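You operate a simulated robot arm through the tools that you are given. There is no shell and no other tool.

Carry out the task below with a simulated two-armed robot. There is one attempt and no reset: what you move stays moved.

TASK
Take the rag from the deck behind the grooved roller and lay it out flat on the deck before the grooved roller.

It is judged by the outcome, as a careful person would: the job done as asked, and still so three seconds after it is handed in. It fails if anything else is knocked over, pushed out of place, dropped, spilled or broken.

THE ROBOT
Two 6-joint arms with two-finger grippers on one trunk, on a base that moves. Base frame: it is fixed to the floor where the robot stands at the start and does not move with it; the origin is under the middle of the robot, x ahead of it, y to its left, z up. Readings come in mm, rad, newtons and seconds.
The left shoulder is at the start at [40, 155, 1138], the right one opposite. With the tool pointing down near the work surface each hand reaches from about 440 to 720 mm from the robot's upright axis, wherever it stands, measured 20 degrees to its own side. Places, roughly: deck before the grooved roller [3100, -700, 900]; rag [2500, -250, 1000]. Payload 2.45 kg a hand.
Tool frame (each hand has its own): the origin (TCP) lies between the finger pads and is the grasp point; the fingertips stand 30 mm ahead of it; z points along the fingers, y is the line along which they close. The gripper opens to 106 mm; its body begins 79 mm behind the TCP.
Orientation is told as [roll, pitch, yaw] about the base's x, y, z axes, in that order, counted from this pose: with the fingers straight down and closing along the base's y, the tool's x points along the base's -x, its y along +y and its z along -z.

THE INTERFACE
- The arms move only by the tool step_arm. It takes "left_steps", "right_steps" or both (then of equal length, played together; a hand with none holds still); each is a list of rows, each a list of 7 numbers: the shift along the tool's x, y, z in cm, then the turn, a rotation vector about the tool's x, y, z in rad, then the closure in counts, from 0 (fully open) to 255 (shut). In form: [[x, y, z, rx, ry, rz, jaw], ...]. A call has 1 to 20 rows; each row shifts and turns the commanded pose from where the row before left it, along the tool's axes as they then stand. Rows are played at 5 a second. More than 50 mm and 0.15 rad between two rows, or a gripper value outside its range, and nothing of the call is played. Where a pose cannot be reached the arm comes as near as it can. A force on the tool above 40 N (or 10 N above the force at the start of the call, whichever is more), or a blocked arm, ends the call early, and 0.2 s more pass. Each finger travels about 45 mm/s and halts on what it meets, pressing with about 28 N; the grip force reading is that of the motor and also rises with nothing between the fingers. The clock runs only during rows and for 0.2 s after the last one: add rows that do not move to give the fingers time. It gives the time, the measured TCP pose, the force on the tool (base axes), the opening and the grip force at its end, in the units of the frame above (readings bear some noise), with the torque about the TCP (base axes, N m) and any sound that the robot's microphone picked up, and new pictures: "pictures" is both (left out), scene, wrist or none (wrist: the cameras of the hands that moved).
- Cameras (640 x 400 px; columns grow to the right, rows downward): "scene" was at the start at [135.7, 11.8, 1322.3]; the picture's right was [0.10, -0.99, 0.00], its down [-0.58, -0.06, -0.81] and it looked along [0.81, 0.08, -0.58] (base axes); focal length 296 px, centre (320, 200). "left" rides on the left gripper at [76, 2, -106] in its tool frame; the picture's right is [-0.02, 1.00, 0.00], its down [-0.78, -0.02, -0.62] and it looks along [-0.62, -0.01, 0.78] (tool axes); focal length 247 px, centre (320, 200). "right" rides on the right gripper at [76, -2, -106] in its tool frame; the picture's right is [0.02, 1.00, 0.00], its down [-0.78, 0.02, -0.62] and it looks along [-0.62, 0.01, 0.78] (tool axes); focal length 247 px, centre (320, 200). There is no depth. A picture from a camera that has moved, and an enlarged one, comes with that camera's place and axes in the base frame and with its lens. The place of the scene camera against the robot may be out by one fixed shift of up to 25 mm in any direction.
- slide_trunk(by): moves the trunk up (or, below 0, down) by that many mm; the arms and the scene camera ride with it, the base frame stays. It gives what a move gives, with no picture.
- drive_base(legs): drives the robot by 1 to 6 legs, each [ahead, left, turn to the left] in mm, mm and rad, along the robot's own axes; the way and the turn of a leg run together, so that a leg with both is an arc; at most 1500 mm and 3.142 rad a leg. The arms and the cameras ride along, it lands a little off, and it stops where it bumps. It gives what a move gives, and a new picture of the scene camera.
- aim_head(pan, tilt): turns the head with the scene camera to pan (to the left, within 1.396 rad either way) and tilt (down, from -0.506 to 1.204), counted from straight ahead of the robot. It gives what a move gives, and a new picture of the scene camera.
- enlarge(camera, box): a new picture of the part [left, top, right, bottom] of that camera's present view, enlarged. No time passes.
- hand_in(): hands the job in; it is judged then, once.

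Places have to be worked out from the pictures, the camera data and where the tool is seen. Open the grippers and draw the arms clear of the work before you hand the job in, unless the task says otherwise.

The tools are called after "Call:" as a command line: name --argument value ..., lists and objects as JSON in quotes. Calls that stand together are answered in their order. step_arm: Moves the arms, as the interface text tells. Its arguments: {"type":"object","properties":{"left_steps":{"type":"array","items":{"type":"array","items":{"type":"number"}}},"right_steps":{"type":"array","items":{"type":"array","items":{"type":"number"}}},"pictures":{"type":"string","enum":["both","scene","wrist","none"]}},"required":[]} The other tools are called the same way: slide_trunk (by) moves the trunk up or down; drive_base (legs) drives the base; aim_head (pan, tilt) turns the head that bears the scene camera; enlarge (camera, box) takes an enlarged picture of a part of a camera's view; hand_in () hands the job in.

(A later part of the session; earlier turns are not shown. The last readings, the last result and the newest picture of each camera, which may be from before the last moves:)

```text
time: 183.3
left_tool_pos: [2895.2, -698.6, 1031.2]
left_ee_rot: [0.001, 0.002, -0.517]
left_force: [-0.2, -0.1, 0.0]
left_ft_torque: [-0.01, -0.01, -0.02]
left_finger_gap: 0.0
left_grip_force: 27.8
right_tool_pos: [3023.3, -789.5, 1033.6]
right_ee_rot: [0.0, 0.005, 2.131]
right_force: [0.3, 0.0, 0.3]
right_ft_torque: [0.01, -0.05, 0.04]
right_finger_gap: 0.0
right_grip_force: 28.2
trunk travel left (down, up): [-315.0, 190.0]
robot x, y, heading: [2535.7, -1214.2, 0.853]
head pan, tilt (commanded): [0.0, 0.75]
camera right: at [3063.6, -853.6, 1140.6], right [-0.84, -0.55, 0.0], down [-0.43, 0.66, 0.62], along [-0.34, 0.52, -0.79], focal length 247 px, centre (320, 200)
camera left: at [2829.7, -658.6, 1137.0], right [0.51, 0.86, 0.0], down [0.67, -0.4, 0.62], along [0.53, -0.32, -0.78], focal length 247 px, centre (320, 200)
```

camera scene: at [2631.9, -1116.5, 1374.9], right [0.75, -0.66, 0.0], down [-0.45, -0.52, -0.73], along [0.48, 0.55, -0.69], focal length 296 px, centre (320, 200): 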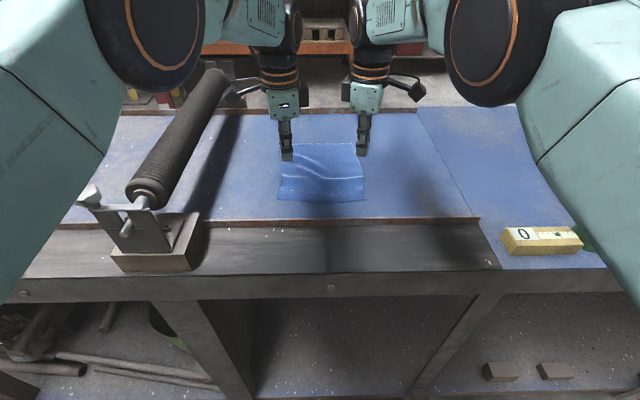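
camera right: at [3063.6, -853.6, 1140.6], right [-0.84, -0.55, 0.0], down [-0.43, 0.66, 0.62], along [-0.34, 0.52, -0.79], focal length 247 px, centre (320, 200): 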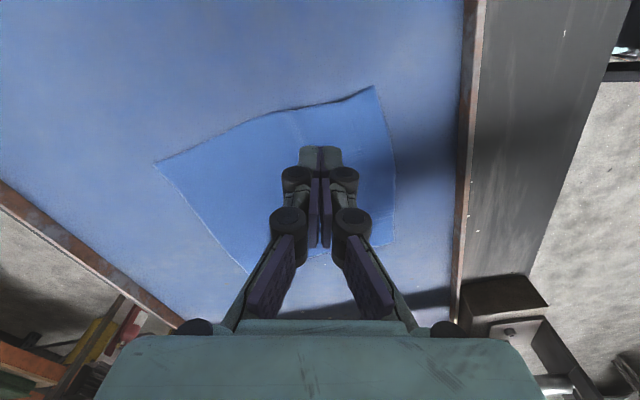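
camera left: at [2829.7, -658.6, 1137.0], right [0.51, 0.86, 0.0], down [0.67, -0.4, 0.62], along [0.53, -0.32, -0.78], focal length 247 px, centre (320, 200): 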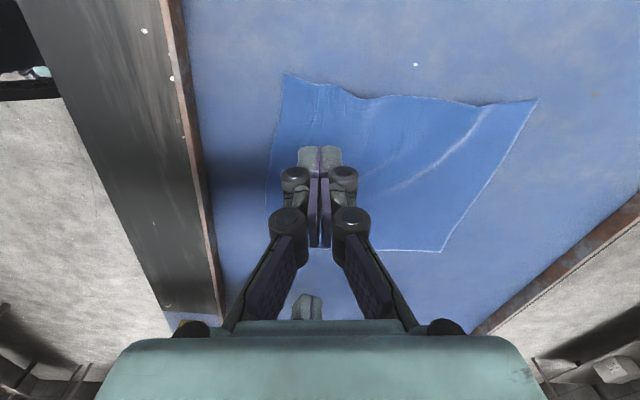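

Near corners located at (2853,−706) and (2996,−833). I place the fingertips ~18 mm inside the near edge near both corners and lower to the cloth.

Call:
step_arm --left_steps '[[0.08, -0.78, 0, 0, 0, 0, 255], [0.08, -0.77, 2.0, 0, 0, 0, 255], [0, 0, 3.0, 0, 0, 0, 255], [0, 0, 2.8, 0, 0, 0, 255]]' --right_steps '[[-0.06, 1.72, 0, 0, 0, 0, 255], [-0.06, 1.72, 2.0, 0, 0, 0, 255], [0, 0, 3.0, 0, 0, 0, 255], [0, 0, 3.0, 0, 0, 0, 255]]' --pictures "wrist"

Call:
step_arm --left_steps '[[0, 0, 0.2, 0, 0, 0, 255], [0, 0, 0.2, 0, 0, 0, 255]]' --right_steps '[[0, 0, 0.2, 0, 0, 0, 255], [0, 0, 0.2, 0, 0, 0, 255]]' --pictures "none"

```text
time: 184.3
left_tool_pos: [2887.9, -710.1, 951.5]
left_ee_rot: [0.0, 0.0, -0.517]
left_force: [-0.1, -0.4, 0.3]
left_ft_torque: [0.01, 0.04, 0.02]
left_finger_gap: 0.0
left_grip_force: 27.8
right_tool_pos: [2997.8, -805.2, 951.3]
right_ee_rot: [0.0, 0.009, 2.133]
right_force: [0.0, -0.7, -1.8]
right_ft_torque: [0.01, 0.0, 0.02]
right_finger_gap: 0.0
right_grip_force: 27.5
trunk travel left (down, up): [-315.0, 190.0]
robot x, y, heading: [2539.7, -1211.6, 0.85]
head pan, tilt (commanded): [0.0, 0.75]
camera right: at [3037.0, -868.3, 1057.4], right [-0.84, -0.55, 0.0], down [-0.43, 0.66, 0.62], along [-0.34, 0.51, -0.79], focal length 247 px, centre (320, 200)
camera left: at [2821.7, -669.9, 1057.9], right [0.51, 0.86, 0.0], down [0.67, -0.4, 0.62], along [0.53, -0.32, -0.78], focal length 247 px, centre (320, 200)
```

right: 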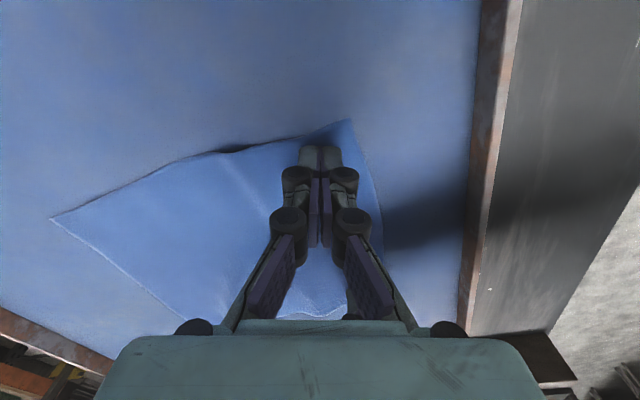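
left: 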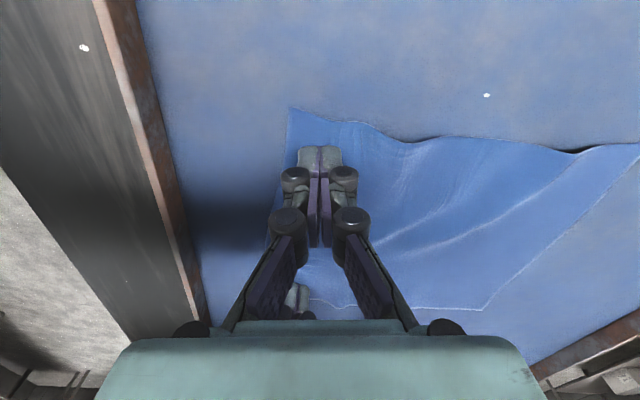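

```text
time: 184.9
left_tool_pos: [2886.7, -710.0, 950.1]
left_ee_rot: [0.005, -0.001, -0.517]
left_force: [0.5, 0.2, 2.8]
left_ft_torque: [0.06, -0.02, 0.01]
left_finger_gap: 0.2
left_grip_force: 28.0
right_tool_pos: [2994.5, -805.8, 949.1]
right_ee_rot: [-0.004, 0.005, 2.132]
right_force: [0.7, 0.4, 4.7]
right_ft_torque: [0.02, -0.03, -0.02]
right_finger_gap: 0.1
right_grip_force: 28.2
trunk travel left (down, up): [-315.0, 190.0]
robot x, y, heading: [2535.2, -1209.8, 0.846]
head pan, tilt (commanded): [0.0, 0.75]
```

Call:
step_arm --left_steps '[[0, 0, 0.15, 0, 0, 0, 255], [0, 0, 0.05, 0, 0, 0, 255], [0.16, -0.78, 0, 0, 0, 0, 255], [0.16, -0.78, 0, 0, 0, 0, 255], [0, 0, 0, 0, 0, 0, 255]]' --right_steps '[[0, 0, 0.1, 0, 0, 0, 255], [0, 0, 0.05, 0, 0, 0, 255], [0.23, 0.77, 0, 0, 0, 0, 255], [0.23, 0.77, 0, 0, 0, 0, 255], [0, 0, 0, 0, 0, 0, 255]]'

Call:
enlarge --camera "scene" --box '[250, 125, 400, 225]'

```text
time: 186.1
left_tool_pos: [2877.0, -721.8, 949.5]
left_ee_rot: [0.006, -0.001, -0.517]
left_force: [1.4, 2.2, 22.5]
left_ft_torque: [0.03, 0.05, -0.01]
left_finger_gap: 0.0
left_grip_force: 28.0
right_tool_pos: [2983.3, -819.0, 949.7]
right_ee_rot: [-0.003, 0.009, 2.132]
right_force: [0.7, 0.4, 11.0]
right_ft_torque: [0.01, 0.05, 0.03]
right_finger_gap: 0.0
right_grip_force: 28.0
trunk travel left (down, up): [-315.0, 190.0]
robot x, y, heading: [2538.3, -1210.8, 0.85]
head pan, tilt (commanded): [0.0, 0.75]
camera scene: at [2627.4, -1125.7, 1375.9], right [0.75, -0.66, 0.0], down [-0.45, -0.51, -0.73], along [0.48, 0.55, -0.68], focal length 296 px, centre (320, 200)
camera right: at [3022.9, -883.4, 1056.2], right [-0.83, -0.55, 0.0], down [-0.43, 0.66, 0.62], along [-0.34, 0.52, -0.79], focal length 247 px, centre (320, 200)
camera left: at [2809.7, -682.1, 1055.0], right [0.51, 0.86, 0.0], down [0.67, -0.4, 0.62], along [0.54, -0.32, -0.78], focal length 247 px, centre (320, 200)
```

scene: 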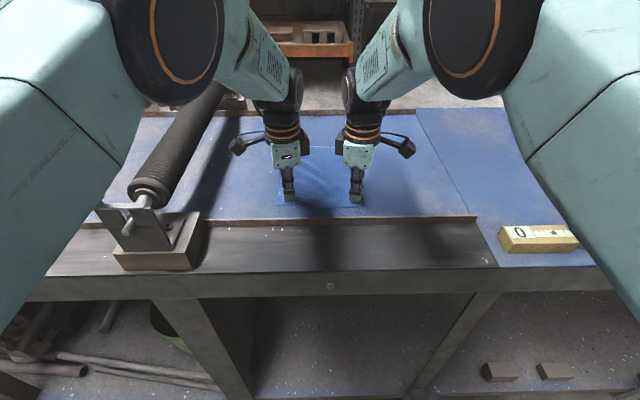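
right: 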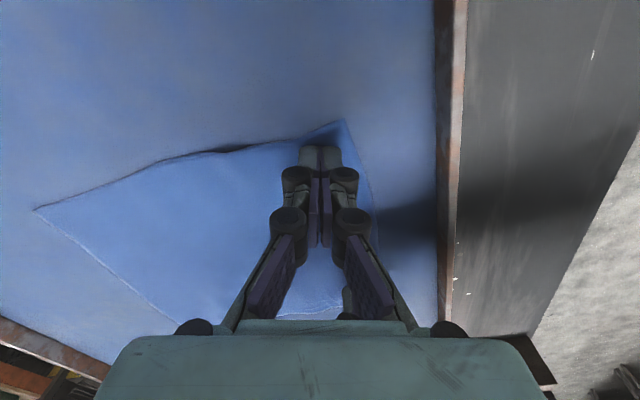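
left: 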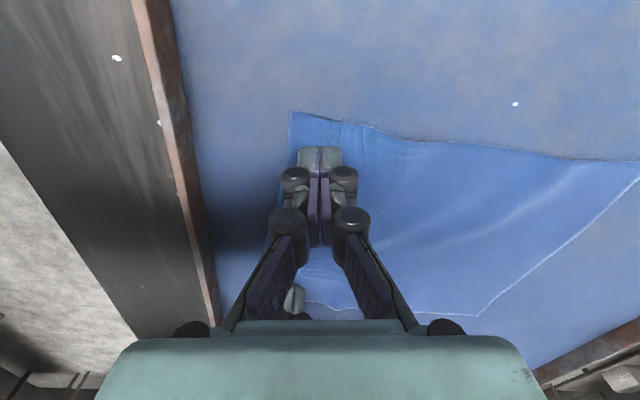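

```text
4.00 times, centred on (325, 175) of scene
camera zoom: at [2627.4, -1125.7, 1375.9], right [0.75, -0.66, 0.0], down [-0.45, -0.51, -0.73], along [0.48, 0.55, -0.68], focal length 1183 px, centre (300, 300)
```

zoom: 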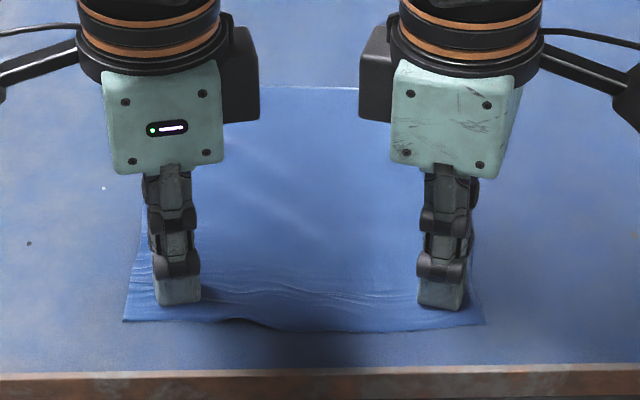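

The ridges are nearly gone. I stretch the near edge sideways by 5 mm on each side while pressed, then lift off and look.

Call:
step_arm --left_steps '[[0.3, 0, 0, 0, 0, 0, 255], [0.3, 0, 0, 0, 0, 0, 255], [0, 0, -0.5, 0, 0, 0, 255], [0, 0, -1.5, 0, 0, 0, 255], [0, 0.5, -3.0, 0, 0, 0, 255], [0, 0.5, -3.0, 0, 0, 0, 255]]' --right_steps '[[0.3, 0, 0, 0, 0, 0, 255], [0.3, 0, 0, 0, 0, 0, 255], [0, 0, -0.5, 0, 0, 0, 255], [0, 0, -1.5, 0, 0, 0, 255], [0, -0.5, -3.0, 0, 0, 0, 255], [0, -0.5, -3.0, 0, 0, 0, 255]]'

Call:
enlarge --camera "scene" --box '[250, 125, 400, 225]'

Call:
enlarge --camera "left" --box '[240, 50, 600, 290]'

Call:
enlarge --camera "right" --box '[80, 50, 440, 290]'

```text
time: 187.5
left_tool_pos: [2876.7, -709.4, 1024.5]
left_ee_rot: [-0.002, 0.0, -0.517]
left_force: [-0.1, -0.5, -0.1]
left_ft_torque: [0.0, 0.02, -0.01]
left_finger_gap: 0.0
left_grip_force: 28.3
right_tool_pos: [2994.4, -817.3, 1026.7]
right_ee_rot: [0.002, 0.009, 2.132]
right_force: [-0.3, -0.1, 0.0]
right_ft_torque: [0.02, -0.06, 0.0]
right_finger_gap: 0.0
right_grip_force: 28.3
trunk travel left (down, up): [-315.0, 190.0]
robot x, y, heading: [2538.4, -1210.6, 0.853]
head pan, tilt (commanded): [0.0, 0.75]
camera scene: at [2630.4, -1122.1, 1375.4], right [0.75, -0.66, 0.0], down [-0.45, -0.51, -0.73], along [0.48, 0.55, -0.68], focal length 296 px, centre (320, 200)
camera right: at [3036.4, -880.1, 1134.2], right [-0.84, -0.55, 0.0], down [-0.43, 0.66, 0.62], along [-0.34, 0.51, -0.79], focal length 247 px, centre (320, 200)
camera left: at [2811.1, -668.9, 1129.7], right [0.51, 0.86, 0.0], down [0.67, -0.4, 0.62], along [0.53, -0.32, -0.78], focal length 247 px, centre (320, 200)
```

scene: 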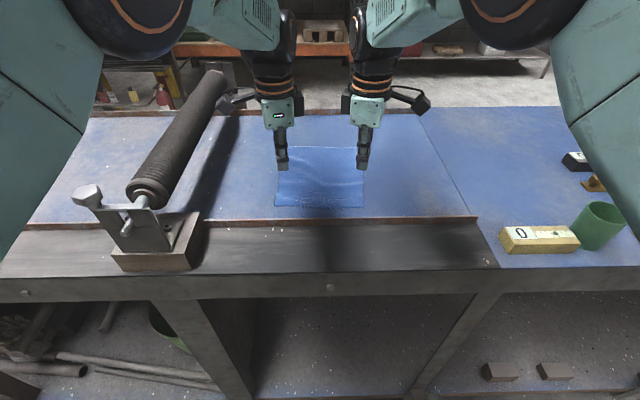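
right: 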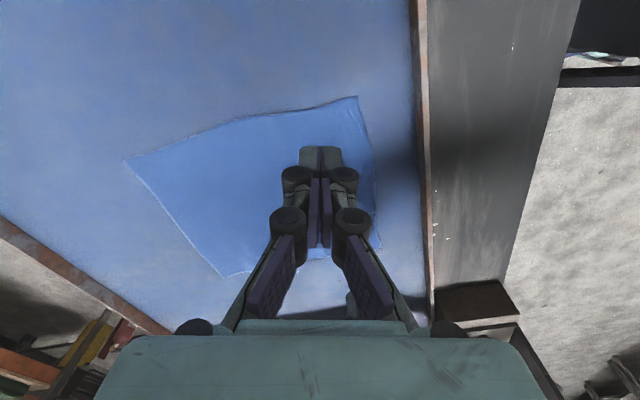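
left: 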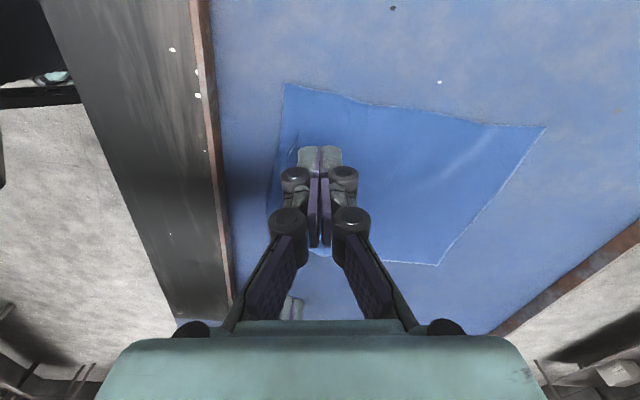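

```text
4.00 times, centred on (325, 175) of scene
camera zoom: at [2630.4, -1122.1, 1375.4], right [0.75, -0.66, 0.0], down [-0.45, -0.51, -0.73], along [0.48, 0.55, -0.68], focal length 1183 px, centre (300, 300)
```

zoom: 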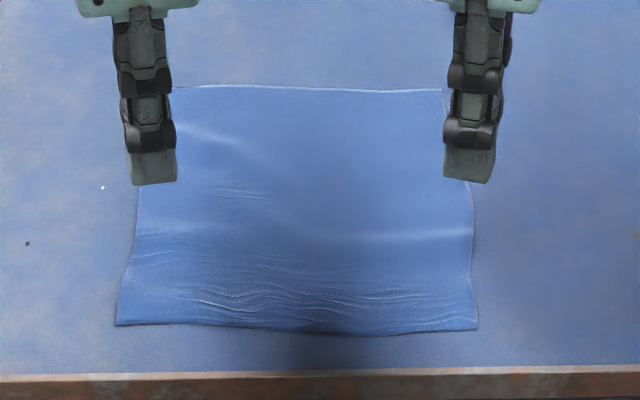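

```text
1.67 times, centred on (420, 170) of left
camera zoom: at [2811.1, -668.9, 1129.7], right [0.51, 0.86, 0.0], down [0.67, -0.4, 0.62], along [0.53, -0.32, -0.78], focal length 412 px, centre (153, 250)
```

zoom: 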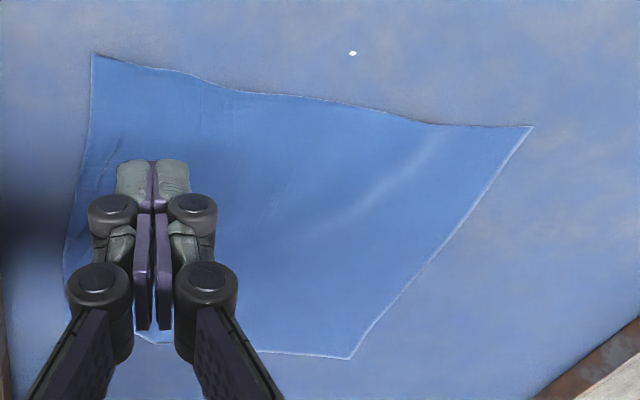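

```text
1.67 times, centred on (260, 170) of right
camera zoom: at [3036.4, -880.1, 1134.2], right [-0.84, -0.55, 0.0], down [-0.43, 0.66, 0.62], along [-0.34, 0.51, -0.79], focal length 412 px, centre (420, 250)
```

zoom: 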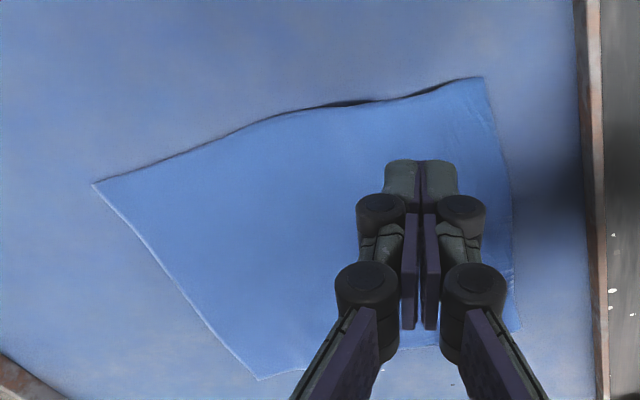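

The rag lies flat and square, but it is still nearer to the rail than the middle of the panel. I'll slide it ~40 mm further in with even pressure: base forward first.

Call:
drive_base --legs '[[62, 20, 0]]'

Call:
step_arm --left_steps '[[0, 0, 0, 0, 0, 0, 255]]' --right_steps '[[0, 0, 0, 0, 0, 0, 255]]' --pictures "wrist"

```text
time: 189.0
left_tool_pos: [2902.3, -652.0, 1024.4]
left_ee_rot: [0.001, 0.002, -0.516]
left_force: [0.8, -0.4, -0.1]
left_ft_torque: [0.02, -0.01, -0.03]
left_finger_gap: 0.0
left_grip_force: 28.3
right_tool_pos: [3021.7, -758.0, 1027.6]
right_ee_rot: [0.001, 0.006, 2.132]
right_force: [0.4, -0.1, 1.0]
right_ft_torque: [0.03, 0.02, -0.01]
right_finger_gap: 0.0
right_grip_force: 28.2
trunk travel left (down, up): [-315.0, 190.0]
robot x, y, heading: [2564.5, -1146.3, 0.849]
head pan, tilt (commanded): [0.0, 0.75]
camera scene: at [2657.8, -1062.3, 1375.6], right [0.75, -0.66, 0.0], down [-0.45, -0.51, -0.73], along [0.48, 0.55, -0.68], focal length 296 px, centre (320, 200)
```

scene: 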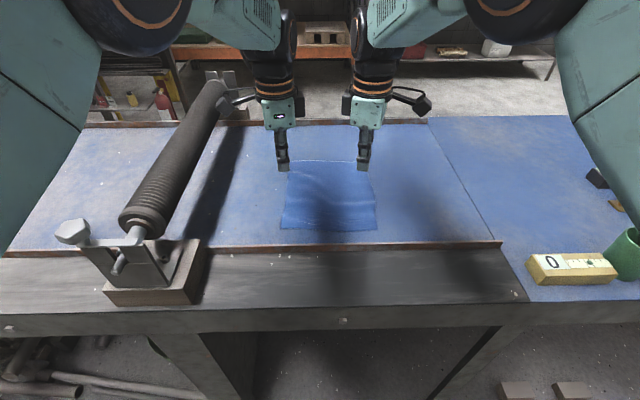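

```text
time: 189.4
left_tool_pos: [2901.9, -647.6, 1022.4]
left_ee_rot: [-0.002, 0.0, -0.516]
left_force: [-0.2, 0.5, -1.2]
left_ft_torque: [0.0, 0.02, 0.0]
left_finger_gap: 0.2
left_grip_force: 28.1
right_tool_pos: [3022.1, -756.3, 1026.0]
right_ee_rot: [0.002, 0.009, 2.133]
right_force: [-0.1, 0.0, 0.7]
right_ft_torque: [-0.05, 0.01, 0.0]
right_finger_gap: 0.0
right_grip_force: 28.0
trunk travel left (down, up): [-315.0, 190.0]
robot x, y, heading: [2563.4, -1148.4, 0.852]
head pan, tilt (commanded): [0.0, 0.75]
camera right: at [3062.2, -818.8, 1133.0], right [-0.83, -0.55, 0.0], down [-0.43, 0.66, 0.61], along [-0.34, 0.51, -0.79], focal length 247 px, centre (320, 200)
camera left: at [2837.0, -607.7, 1128.8], right [0.51, 0.86, 0.0], down [0.67, -0.4, 0.62], along [0.53, -0.32, -0.78], focal length 247 px, centre (320, 200)
```

right: 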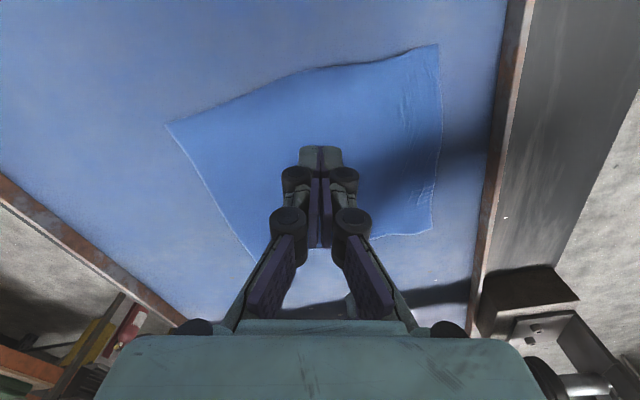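
left: 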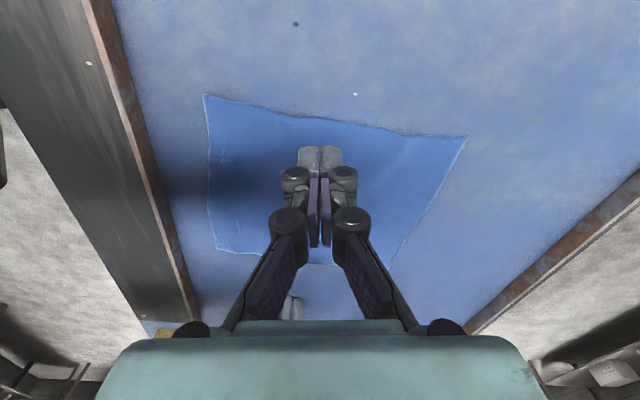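

I trim the hands over the middle of the rag and lower to contact.

Call:
step_arm --left_steps '[[-0.4, 0, 2.0, 0, 0, 0, 255], [0, 0, 3.0, 0, 0, 0, 255], [0, 0, 2.0, 0, 0, 0, 255], [0, 0, 0, 0, 0, 0, 255]]' --right_steps '[[0.9, 0, 2.0, 0, 0, 0, 255], [0, 0, 3.0, 0, 0, 0, 255], [0, 0, 2.3, 0, 0, 0, 255], [0, 0, 0, 0, 0, 0, 255]]' --pictures "none"

Call:
step_arm --left_steps '[[0, 0, 0.25, 0, 0, 0, 255], [0, 0, 0.15, 0, 0, 0, 255], [0, 0, 0, 0, 0, 0, 255]]' --right_steps '[[0, 0, 0.25, 0, 0, 0, 255], [0, 0, 0.15, 0, 0, 0, 255], [0, 0, 0, 0, 0, 0, 255]]' --pictures "none"

```text
time: 190.4
left_tool_pos: [2903.8, -653.5, 955.9]
left_ee_rot: [0.004, -0.003, -0.517]
left_force: [0.4, 0.1, 0.1]
left_ft_torque: [0.02, 0.03, 0.02]
left_finger_gap: 0.0
left_grip_force: 28.3
right_tool_pos: [3026.2, -768.0, 955.4]
right_ee_rot: [-0.004, 0.007, 2.133]
right_force: [0.0, 0.1, 0.0]
right_ft_torque: [0.0, -0.02, 0.01]
right_finger_gap: 0.2
right_grip_force: 28.6
trunk travel left (down, up): [-315.0, 190.0]
robot x, y, heading: [2565.6, -1146.4, 0.853]
head pan, tilt (commanded): [0.0, 0.75]
```

```text
time: 191.2
left_tool_pos: [2905.4, -652.2, 949.6]
left_ee_rot: [-0.002, -0.001, -0.517]
left_force: [-0.1, -0.9, 0.2]
left_ft_torque: [-0.04, 0.04, 0.0]
left_finger_gap: 0.1
left_grip_force: 28.5
right_tool_pos: [3027.2, -766.3, 950.7]
right_ee_rot: [-0.001, 0.008, 2.132]
right_force: [0.0, -0.4, 0.4]
right_ft_torque: [0.01, -0.02, -0.01]
right_finger_gap: 0.0
right_grip_force: 27.9
trunk travel left (down, up): [-315.0, 190.0]
robot x, y, heading: [2561.5, -1148.5, 0.845]
head pan, tilt (commanded): [0.0, 0.75]
```

Call:
step_arm --left_steps '[[0, 0, 0.2, 0, 0, 0, 255], [0, 0, 0.1, 0, 0, 0, 255]]' --right_steps '[[0, 0, 0.2, 0, 0, 0, 255], [0, 0, 0.15, 0, 0, 0, 255]]' --pictures "none"

```text
time: 191.8
left_tool_pos: [2905.1, -653.8, 949.5]
left_ee_rot: [0.002, -0.001, -0.517]
left_force: [0.4, 0.8, 4.1]
left_ft_torque: [-0.01, 0.0, 0.02]
left_finger_gap: 0.2
left_grip_force: 28.0
right_tool_pos: [3026.7, -766.3, 948.7]
right_ee_rot: [-0.005, 0.008, 2.133]
right_force: [0.3, -0.2, 10.1]
right_ft_torque: [-0.07, -0.11, -0.01]
right_finger_gap: 0.3
right_grip_force: 28.0
trunk travel left (down, up): [-315.0, 190.0]
robot x, y, heading: [2563.3, -1149.4, 0.851]
head pan, tilt (commanded): [0.0, 0.75]
```

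Call:
step_arm --left_steps '[[0, 0, 0.2, 0, 0, 0, 255], [-0.473, 0.719, 0.03, 0, 0, 0, 255], [-0.473, 0.719, 0.02, 0, 0, 0, 255]]' --right_steps '[[0, 0, 0.1, 0, 0, 0, 255], [0.08, -0.858, 0.02, 0, 0, 0, 255], [0.08, -0.858, 0.02, 0, 0, 0, 255]]' --pictures "none"

Call:
step_arm --left_steps '[[-0.473, 0.719, 0.03, 0, 0, 0, 255], [-0.473, 0.719, 0.02, 0, 0, 0, 255]]' --right_steps '[[0.08, -0.858, 0.0, 0, 0, 0, 255], [0.08, -0.858, 0.0, 0, 0, 0, 255]]'

```text
time: 192.6
left_tool_pos: [2919.8, -646.8, 948.7]
left_ee_rot: [0.008, -0.003, -0.517]
left_force: [-1.6, -0.7, 22.8]
left_ft_torque: [-0.16, -0.01, -0.06]
left_finger_gap: 0.0
left_grip_force: 28.3
right_tool_pos: [3040.7, -760.4, 949.5]
right_ee_rot: [-0.005, 0.006, 2.132]
right_force: [-1.6, 0.9, 12.2]
right_ft_torque: [-0.07, -0.07, -0.01]
right_finger_gap: 0.0
right_grip_force: 28.1
trunk travel left (down, up): [-315.0, 190.0]
robot x, y, heading: [2562.3, -1146.5, 0.849]
head pan, tilt (commanded): [0.0, 0.75]
```

```text
time: 193.2
left_tool_pos: [2934.3, -638.8, 949.3]
left_ee_rot: [0.004, -0.002, -0.516]
left_force: [-0.4, -1.0, 17.1]
left_ft_torque: [-0.14, -0.03, -0.01]
left_finger_gap: 0.0
left_grip_force: 28.3
right_tool_pos: [3056.3, -752.5, 949.4]
right_ee_rot: [-0.009, 0.005, 2.133]
right_force: [-1.6, 0.1, 15.6]
right_ft_torque: [-0.06, -0.03, -0.01]
right_finger_gap: 0.1
right_grip_force: 28.1
trunk travel left (down, up): [-315.0, 190.0]
robot x, y, heading: [2564.5, -1145.2, 0.853]
head pan, tilt (commanded): [0.0, 0.75]
camera scene: at [2652.6, -1063.7, 1376.0], right [0.75, -0.66, 0.0], down [-0.45, -0.51, -0.73], along [0.48, 0.55, -0.68], focal length 296 px, centre (320, 200)
camera right: at [3095.5, -816.2, 1056.0], right [-0.83, -0.55, -0.01], down [-0.44, 0.65, 0.62], along [-0.33, 0.52, -0.79], focal length 247 px, centre (320, 200)
camera left: at [2868.1, -599.0, 1054.9], right [0.51, 0.86, 0.01], down [0.67, -0.4, 0.62], along [0.54, -0.32, -0.78], focal length 247 px, centre (320, 200)
```

scene: 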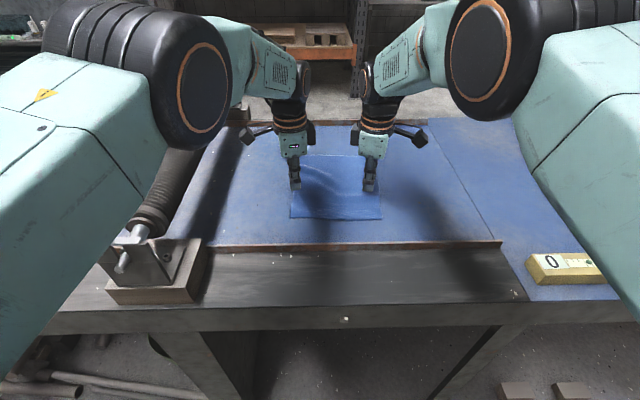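
right: 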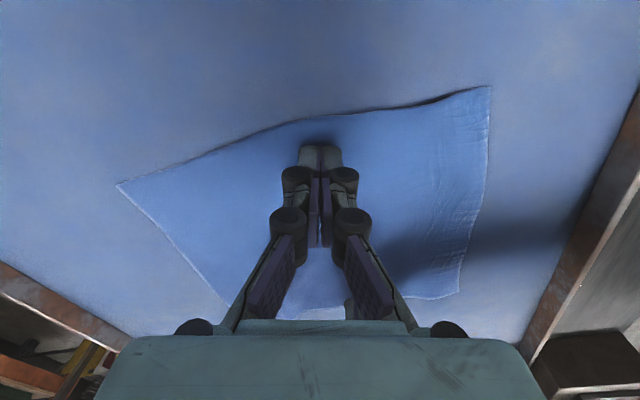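
left: 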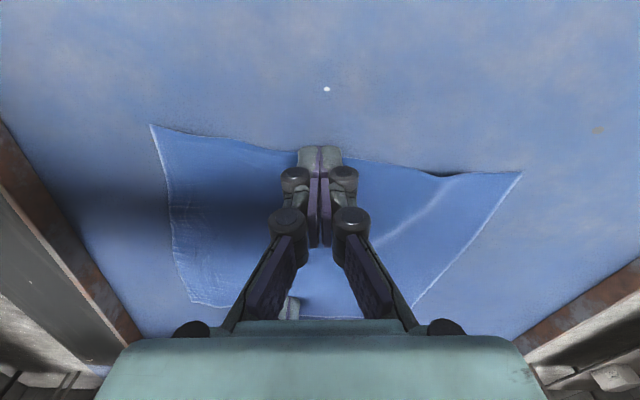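

Even pressure now; the rag follows. Two more small steps.

Call:
step_arm --left_steps '[[-0.473, 0.719, 0.02, 0, 0, 0, 255], [-0.473, 0.719, 0.02, 0, 0, 0, 255], [0, 0, -0.5, 0, 0, 0, 255], [0, 0, -2.0, 0, 0, 0, 255], [0.5, 0, -3.0, 0, 0, 0, 255], [0.5, 0, -3.0, 0, 0, 0, 255]]' --right_steps '[[0.08, -0.858, 0.0, 0, 0, 0, 255], [0.08, -0.858, 0.0, 0, 0, 0, 255], [0, 0, -0.5, 0, 0, 0, 255], [0, 0, -2.0, 0, 0, 0, 255], [0.5, 0, -3.0, 0, 0, 0, 255], [0.5, 0, -3.0, 0, 0, 0, 255]]'

Call:
enlarge --camera "scene" --box '[250, 130, 420, 235]'

```text
time: 194.6
left_tool_pos: [2943.7, -623.1, 1028.0]
left_ee_rot: [0.0, 0.001, -0.515]
left_force: [0.7, 0.3, -0.4]
left_ft_torque: [-0.01, -0.01, 0.0]
left_finger_gap: 0.2
left_grip_force: 28.5
right_tool_pos: [3078.0, -749.6, 1029.6]
right_ee_rot: [0.001, 0.008, 2.133]
right_force: [-0.7, -0.2, -0.8]
right_ft_torque: [0.01, 0.0, -0.01]
right_finger_gap: 0.0
right_grip_force: 27.8
trunk travel left (down, up): [-315.0, 190.0]
robot x, y, heading: [2565.0, -1146.5, 0.851]
head pan, tilt (commanded): [0.0, 0.75]
camera scene: at [2656.6, -1059.7, 1375.5], right [0.75, -0.66, 0.0], down [-0.45, -0.51, -0.73], along [0.48, 0.55, -0.68], focal length 296 px, centre (320, 200)
camera right: at [3118.0, -813.4, 1137.1], right [-0.83, -0.55, 0.0], down [-0.43, 0.66, 0.62], along [-0.34, 0.51, -0.79], focal length 247 px, centre (320, 200)
camera left: at [2878.2, -582.7, 1134.4], right [0.51, 0.86, 0.0], down [0.67, -0.4, 0.62], along [0.53, -0.32, -0.78], focal length 247 px, centre (320, 200)
```

scene: 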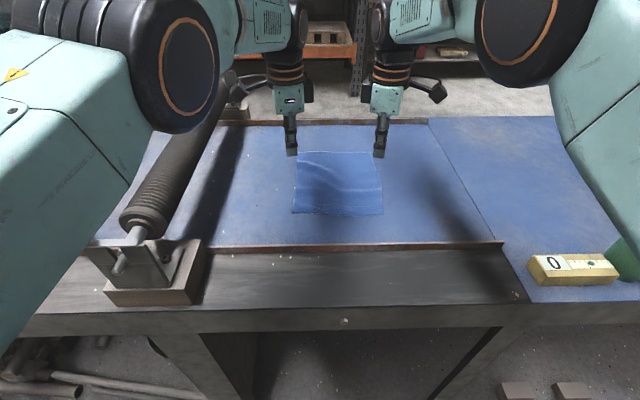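
right: 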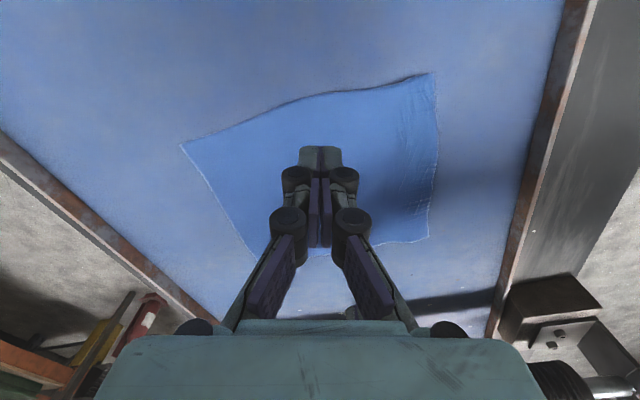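
left: 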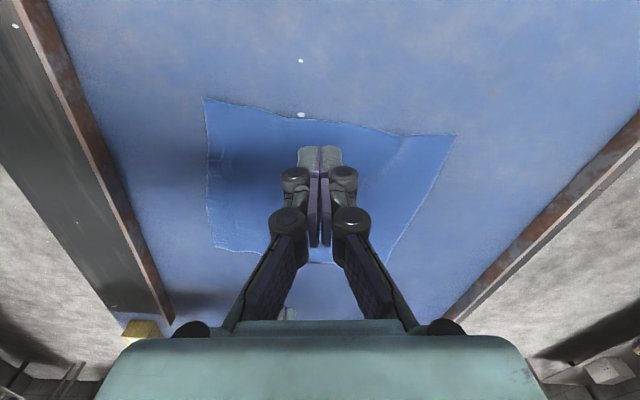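

```text
3.76 times, centred on (335, 182) of scene
camera zoom: at [2656.6, -1059.7, 1375.5], right [0.75, -0.66, 0.0], down [-0.45, -0.51, -0.73], along [0.48, 0.55, -0.68], focal length 1114 px, centre (264, 266)
```

zoom: 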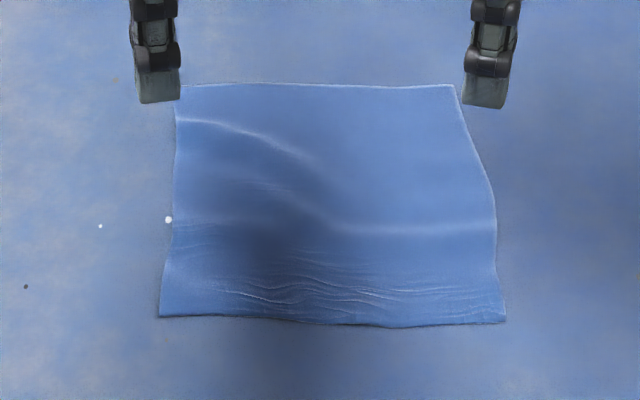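

The rag is now close to the panel's middle (centre ≈ (3025,−680)) and square. One more light smoothing pull at the near edge: I back 60 mm and shift 37 mm right to be centred on it.

Call:
drive_base --legs '[[-60, -37, 0]]'

Call:
step_arm --left_steps '[[0, 0, 0, 0, 0, 0, 255]]' --right_steps '[[0, 0, 0, 0, 0, 0, 255]]' --pictures "wrist"

```text
time: 196.0
left_tool_pos: [2929.8, -689.4, 1029.0]
left_ee_rot: [0.0, -0.004, -0.515]
left_force: [-1.1, 1.1, 0.8]
left_ft_torque: [-0.02, -0.05, -0.01]
left_finger_gap: 0.1
left_grip_force: 27.5
right_tool_pos: [3063.3, -815.2, 1031.3]
right_ee_rot: [-0.001, 0.009, 2.136]
right_force: [-0.2, 0.1, -0.5]
right_ft_torque: [-0.02, -0.01, -0.01]
right_finger_gap: 0.0
right_grip_force: 28.1
trunk travel left (down, up): [-315.0, 190.0]
robot x, y, heading: [2556.5, -1220.5, 0.854]
head pan, tilt (commanded): [0.0, 0.75]
camera scene: at [2640.9, -1129.7, 1375.6], right [0.75, -0.66, 0.0], down [-0.45, -0.51, -0.73], along [0.48, 0.55, -0.68], focal length 296 px, centre (320, 200)
```

scene: 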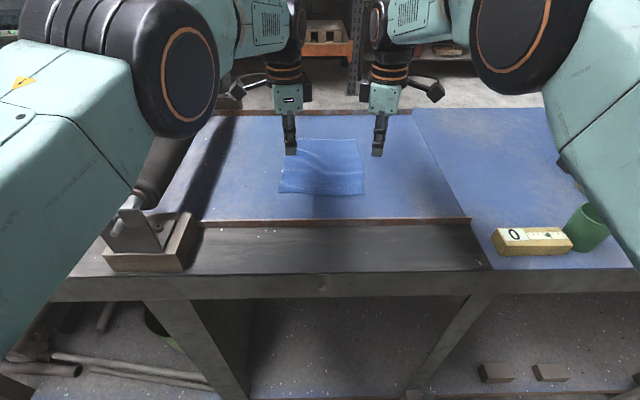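

```text
time: 196.4
left_tool_pos: [2932.7, -690.2, 1026.7]
left_ee_rot: [0.0, 0.001, -0.514]
left_force: [-0.3, 1.6, 0.4]
left_ft_torque: [0.02, 0.01, 0.01]
left_finger_gap: 0.0
left_grip_force: 27.9
right_tool_pos: [3066.6, -817.2, 1029.9]
right_ee_rot: [-0.001, 0.007, 2.133]
right_force: [-0.1, -0.6, 0.1]
right_ft_torque: [-0.06, 0.0, -0.01]
right_finger_gap: 0.1
right_grip_force: 28.5
trunk travel left (down, up): [-315.0, 190.0]
robot x, y, heading: [2551.1, -1222.5, 0.851]
head pan, tilt (commanded): [0.0, 0.75]
camera right: at [3107.0, -881.3, 1136.6], right [-0.83, -0.55, 0.0], down [-0.43, 0.66, 0.62], along [-0.34, 0.51, -0.79], focal length 247 px, centre (320, 200)
camera left: at [2867.1, -651.1, 1134.1], right [0.51, 0.86, 0.0], down [0.67, -0.4, 0.62], along [0.53, -0.32, -0.78], focal length 247 px, centre (320, 200)
```

right: 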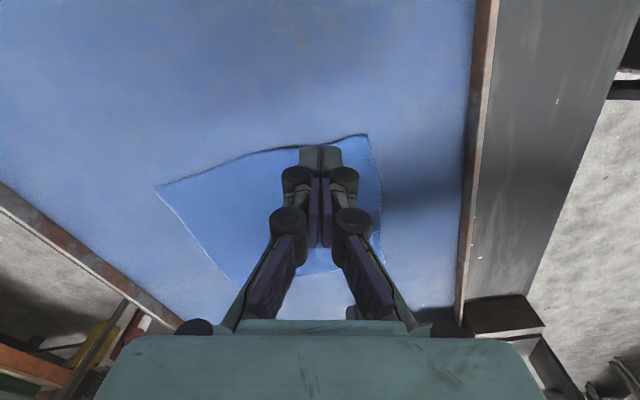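
left: 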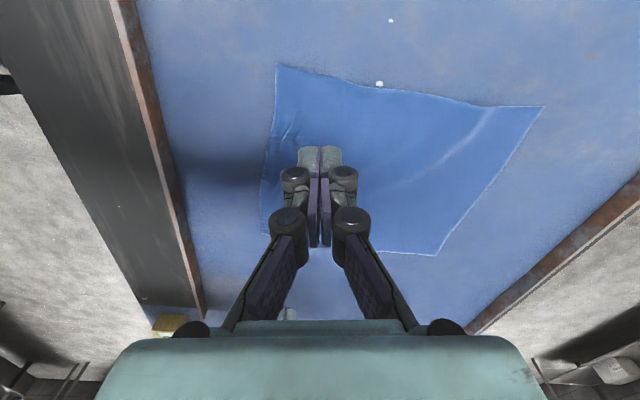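

I set the fingertips 18 mm inside the near edge by both corners and lower to contact.

Call:
step_arm --left_steps '[[0.65, -1.05, 0, 0, 0, 0, 255], [0.66, -1.05, 1.5, 0, 0, 0, 255], [0, 0, 3.0, 0, 0, 0, 255], [0, 0, 3.0, 0, 0, 0, 255]]' --right_steps '[[-2.15, 1.76, 0, 0, 0, 0, 255], [-2.16, 1.77, 1.7, 0, 0, 0, 255], [0, 0, 3.0, 0, 0, 0, 255], [0, 0, 3.0, 0, 0, 0, 255]]' --pictures "wrist"

Call:
step_arm --left_steps '[[0, 0, 0.25, 0, 0, 0, 255], [0, 0, 0.15, 0, 0, 0, 255]]' --right_steps '[[0, 0, 0.25, 0, 0, 0, 255], [0, 0, 0.15, 0, 0, 0, 255]]' --pictures "none"

```text
time: 197.4
left_tool_pos: [2910.3, -701.7, 951.9]
left_ee_rot: [-0.001, -0.001, -0.516]
left_force: [1.0, -0.2, 0.4]
left_ft_torque: [-0.02, 0.03, -0.03]
left_finger_gap: 0.0
left_grip_force: 28.2
right_tool_pos: [3013.2, -799.0, 951.4]
right_ee_rot: [-0.001, 0.006, 2.136]
right_force: [-0.2, 0.0, -0.8]
right_ft_torque: [-0.01, 0.01, 0.0]
right_finger_gap: 0.0
right_grip_force: 27.8
trunk travel left (down, up): [-315.0, 190.0]
robot x, y, heading: [2556.0, -1221.1, 0.851]
head pan, tilt (commanded): [0.0, 0.75]
camera right: at [3053.7, -862.0, 1058.1], right [-0.83, -0.55, 0.0], down [-0.43, 0.66, 0.62], along [-0.34, 0.51, -0.79], focal length 247 px, centre (320, 200)
camera left: at [2845.1, -661.6, 1057.4], right [0.51, 0.86, 0.0], down [0.67, -0.4, 0.62], along [0.53, -0.32, -0.78], focal length 247 px, centre (320, 200)
```

right: 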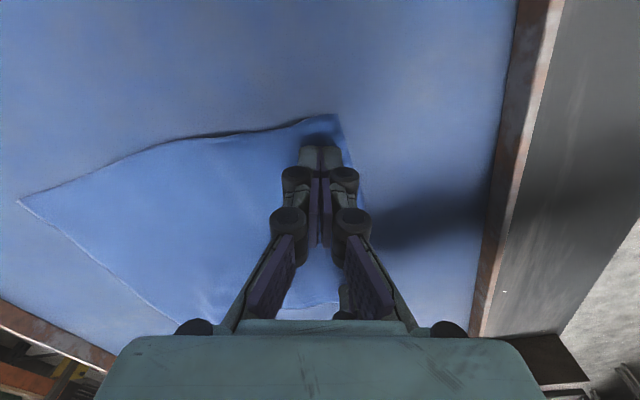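
left: 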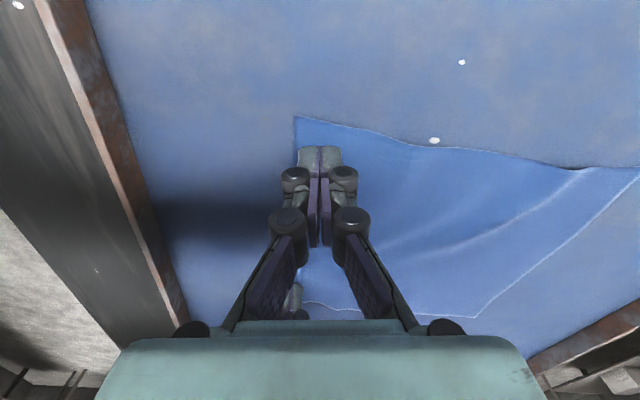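

```text
time: 198.0
left_tool_pos: [2910.3, -702.5, 949.2]
left_ee_rot: [0.003, -0.003, -0.515]
left_force: [0.1, 0.2, 1.9]
left_ft_torque: [0.01, -0.04, 0.0]
left_finger_gap: 0.1
left_grip_force: 28.4
right_tool_pos: [3013.2, -800.2, 948.8]
right_ee_rot: [-0.004, 0.008, 2.134]
right_force: [1.0, 0.1, 1.6]
right_ft_torque: [0.01, -0.03, 0.01]
right_finger_gap: 0.0
right_grip_force: 27.6
trunk travel left (down, up): [-315.0, 190.0]
robot x, y, heading: [2552.0, -1218.8, 0.852]
head pan, tilt (commanded): [0.0, 0.75]
```

Call:
step_arm --left_steps '[[0, 0, 0.2, 0, 0, 0, 255], [0.12, -0.59, 0.02, 0, 0, 0, 255], [0.12, -0.59, 0, 0, 0, 0, 255], [0.3, -0.2, 0, 0, 0, 0, 255], [0, 0, 0, 0, 0, 0, 255], [0, 0, -0.5, 0, 0, 0, 255], [0, 0, -1.5, 0, 0, 0, 255], [0, 0, -3.0, 0, 0, 0, 255], [0, 0, -3.0, 0, 0, 0, 255]]' --right_steps '[[0, 0, 0.2, 0, 0, 0, 255], [0.17, 0.575, 0.02, 0, 0, 0, 255], [0.17, 0.575, 0, 0, 0, 0, 255], [0.3, 0.2, 0, 0, 0, 0, 255], [0, 0, 0, 0, 0, 0, 255], [0, 0, -0.5, 0, 0, 0, 255], [0, 0, -1.5, 0, 0, 0, 255], [0, 0, -3.0, 0, 0, 0, 255], [0, 0, -3.0, 0, 0, 0, 255]]' --pictures "both"

Call:
enlarge --camera "scene" --box '[240, 120, 410, 220]'

```text
time: 200.0
left_tool_pos: [2896.3, -711.5, 1027.5]
left_ee_rot: [0.0, 0.0, -0.516]
left_force: [0.2, 1.2, 0.2]
left_ft_torque: [0.01, 0.04, -0.04]
left_finger_gap: 0.1
left_grip_force: 27.6
right_tool_pos: [3004.2, -812.9, 1026.0]
right_ee_rot: [0.001, 0.01, 2.134]
right_force: [0.5, -1.1, 0.0]
right_ft_torque: [0.02, 0.0, 0.0]
right_finger_gap: 0.0
right_grip_force: 28.3
trunk travel left (down, up): [-315.0, 190.0]
robot x, y, heading: [2548.6, -1220.2, 0.851]
head pan, tilt (commanded): [0.0, 0.75]
camera scene: at [2644.3, -1132.5, 1375.5], right [0.75, -0.66, 0.0], down [-0.45, -0.51, -0.73], along [0.48, 0.55, -0.68], focal length 296 px, centre (320, 200)
camera right: at [3044.2, -877.2, 1133.5], right [-0.83, -0.55, 0.0], down [-0.44, 0.66, 0.62], along [-0.34, 0.51, -0.79], focal length 247 px, centre (320, 200)
camera left: at [2832.0, -671.7, 1134.0], right [0.51, 0.86, 0.0], down [0.67, -0.4, 0.62], along [0.53, -0.32, -0.78], focal length 247 px, centre (320, 200)
```

scene: 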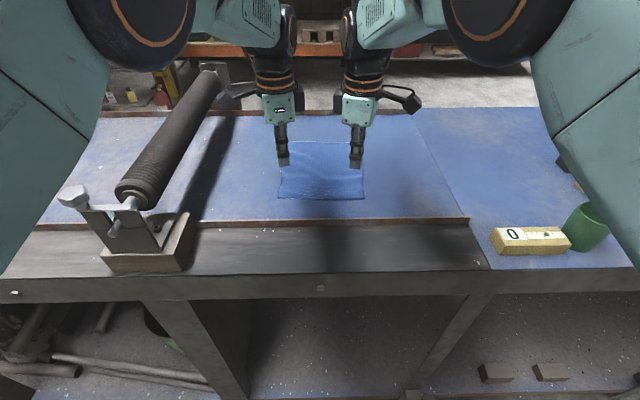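
right: 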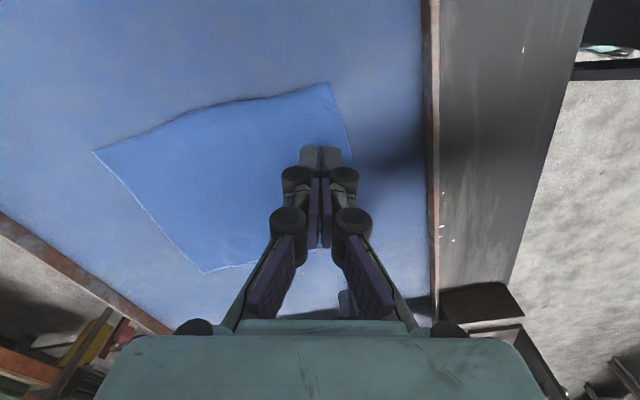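
left: 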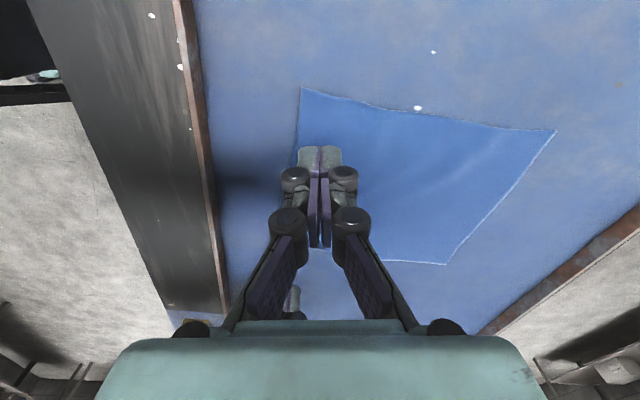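

```text
3.76 times, centred on (325, 170) of scene
camera zoom: at [2644.3, -1132.5, 1375.5], right [0.75, -0.66, 0.0], down [-0.45, -0.51, -0.73], along [0.48, 0.55, -0.68], focal length 1114 px, centre (301, 313)
```

zoom: 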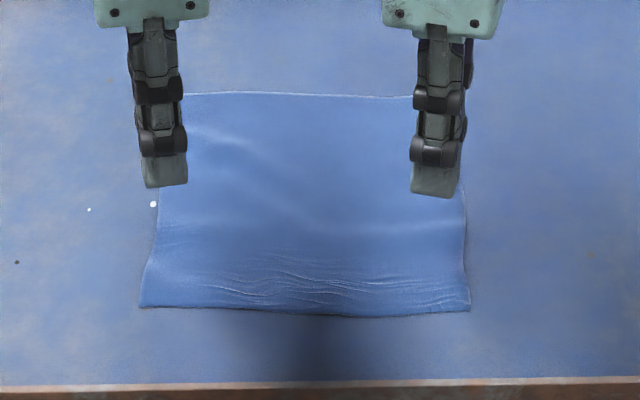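

The rag lies flat and smooth on the deck panel before the roller. I open the grippers and raise the trunk to draw clear.

Call:
slide_trunk --by 170

Call:
step_arm --left_steps '[[0, 0, 0, 0, 0, 0, 200], [0, 0, 0, 0, 0, 0, 120], [0, 0, 0, 0, 0, 0, 40], [0, 0, 0, 0, 0, 0, 0], [0, 0, 0, 0, 0, 0, 0], [0, 0, 0, 0, 0, 0, 0]]' --right_steps '[[0, 0, 0, 0, 0, 0, 200], [0, 0, 0, 0, 0, 0, 120], [0, 0, 0, 0, 0, 0, 40], [0, 0, 0, 0, 0, 0, 0], [0, 0, 0, 0, 0, 0, 0], [0, 0, 0, 0, 0, 0, 0]]' --pictures "none"

Call:
drive_base --legs '[[-450, 0, 0]]'

```text
time: 201.9
left_tool_pos: [2897.1, -712.2, 1198.8]
left_ee_rot: [-0.001, 0.0, -0.515]
left_force: [0.2, 0.0, 0.5]
left_ft_torque: [0.02, -0.01, 0.01]
left_finger_gap: 0.0
left_grip_force: 28.1
right_tool_pos: [3003.5, -815.6, 1198.0]
right_ee_rot: [-0.002, 0.008, 2.135]
right_force: [-0.5, 0.1, 0.1]
right_ft_torque: [-0.03, -0.02, -0.02]
right_finger_gap: 0.0
right_grip_force: 27.7
trunk travel left (down, up): [-485.0, 20.0]
robot x, y, heading: [2555.5, -1221.4, 0.852]
head pan, tilt (commanded): [0.0, 0.75]
```

```text
time: 203.3
left_tool_pos: [2897.2, -712.6, 1198.7]
left_ee_rot: [0.0, 0.002, -0.516]
left_force: [0.6, 0.1, 0.3]
left_ft_torque: [-0.02, 0.01, -0.01]
left_finger_gap: 104.8
left_grip_force: 0.0
right_tool_pos: [3004.6, -814.7, 1197.4]
right_ee_rot: [-0.002, 0.007, 2.134]
right_force: [-0.6, -0.1, -0.1]
right_ft_torque: [-0.01, -0.01, 0.0]
right_finger_gap: 104.5
right_grip_force: 0.1
trunk travel left (down, up): [-485.0, 20.0]
robot x, y, heading: [2552.9, -1220.7, 0.85]
head pan, tilt (commanded): [0.0, 0.75]
```

```text
time: 209.7
left_tool_pos: [2591.4, -1059.1, 1201.2]
left_ee_rot: [0.003, -0.001, -0.502]
left_force: [-0.1, -0.5, 0.1]
left_ft_torque: [0.05, 0.0, 0.0]
left_finger_gap: 105.9
left_grip_force: 0.0
right_tool_pos: [2698.6, -1160.9, 1198.9]
right_ee_rot: [-0.004, 0.005, 2.143]
right_force: [0.1, -1.2, 0.0]
right_ft_torque: [0.03, 0.01, -0.02]
right_finger_gap: 105.8
right_grip_force: 0.1
trunk travel left (down, up): [-485.0, 20.0]
robot x, y, heading: [2251.1, -1566.6, 0.86]
head pan, tilt (commanded): [0.0, 0.75]
camera scene: at [2340.5, -1485.4, 1546.7], right [0.76, -0.65, 0.0], down [-0.44, -0.51, -0.73], along [0.48, 0.56, -0.68], focal length 296 px, centre (320, 200)
```

scene: 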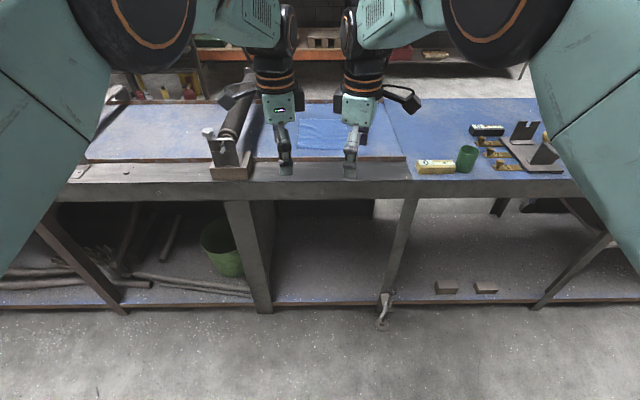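

The arms are clear of the bench. I check the final state of the rag and its surroundings once more.

Call:
aim_head --pan 0.0 --tilt 0.5

Call:
enlarge --camera "scene" --box '[180, 90, 500, 290]'

Call:
enlarge --camera "scene" --box '[270, 140, 390, 215]'

```text
time: 210.5
left_tool_pos: [2590.1, -1059.2, 1200.1]
left_ee_rot: [0.003, -0.002, -0.504]
left_force: [-0.3, -0.1, -0.7]
left_ft_torque: [0.03, -0.04, -0.01]
left_finger_gap: 106.0
left_grip_force: 0.0
right_tool_pos: [2697.8, -1158.8, 1199.2]
right_ee_rot: [-0.001, 0.006, 2.145]
right_force: [-0.3, 0.0, 0.4]
right_ft_torque: [-0.03, 0.0, -0.01]
right_finger_gap: 106.0
right_grip_force: 0.1
trunk travel left (down, up): [-485.0, 20.0]
robot x, y, heading: [2246.0, -1568.9, 0.862]
head pan, tilt (commanded): [0.0, 0.499]
camera scene: at [2345.6, -1476.4, 1568.4], right [0.76, -0.65, 0.0], down [-0.31, -0.36, -0.88], along [0.57, 0.67, -0.48], focal length 296 px, centre (320, 200)
```

scene: 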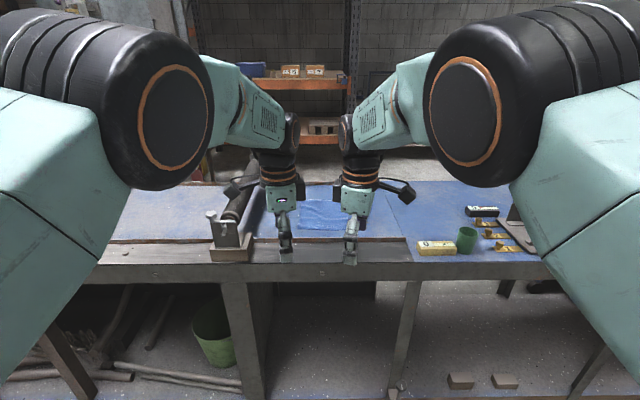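

```text
2.00 times, centred on (340, 190) of scene
camera zoom: at [2345.6, -1476.4, 1568.4], right [0.76, -0.65, 0.0], down [-0.31, -0.36, -0.88], along [0.57, 0.67, -0.48], focal length 592 px, centre (280, 220)
```

zoom: 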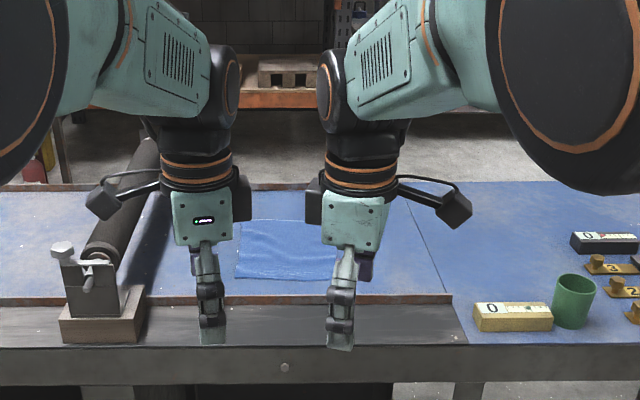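

```text
5.33 times, centred on (330, 178) of scene
camera zoom: at [2345.6, -1476.4, 1568.4], right [0.76, -0.65, 0.0], down [-0.31, -0.36, -0.88], along [0.57, 0.67, -0.48], focal length 1577 px, centre (267, 320)
```

zoom: 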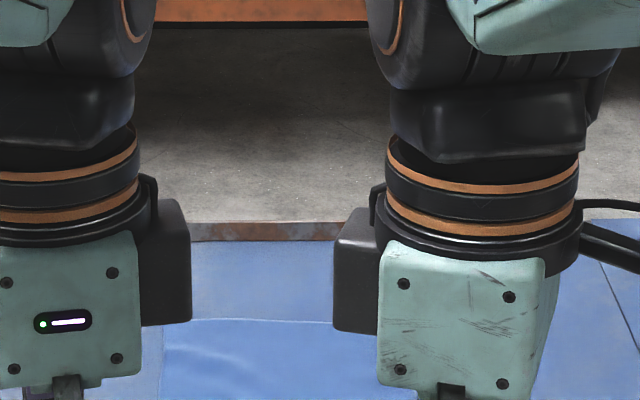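

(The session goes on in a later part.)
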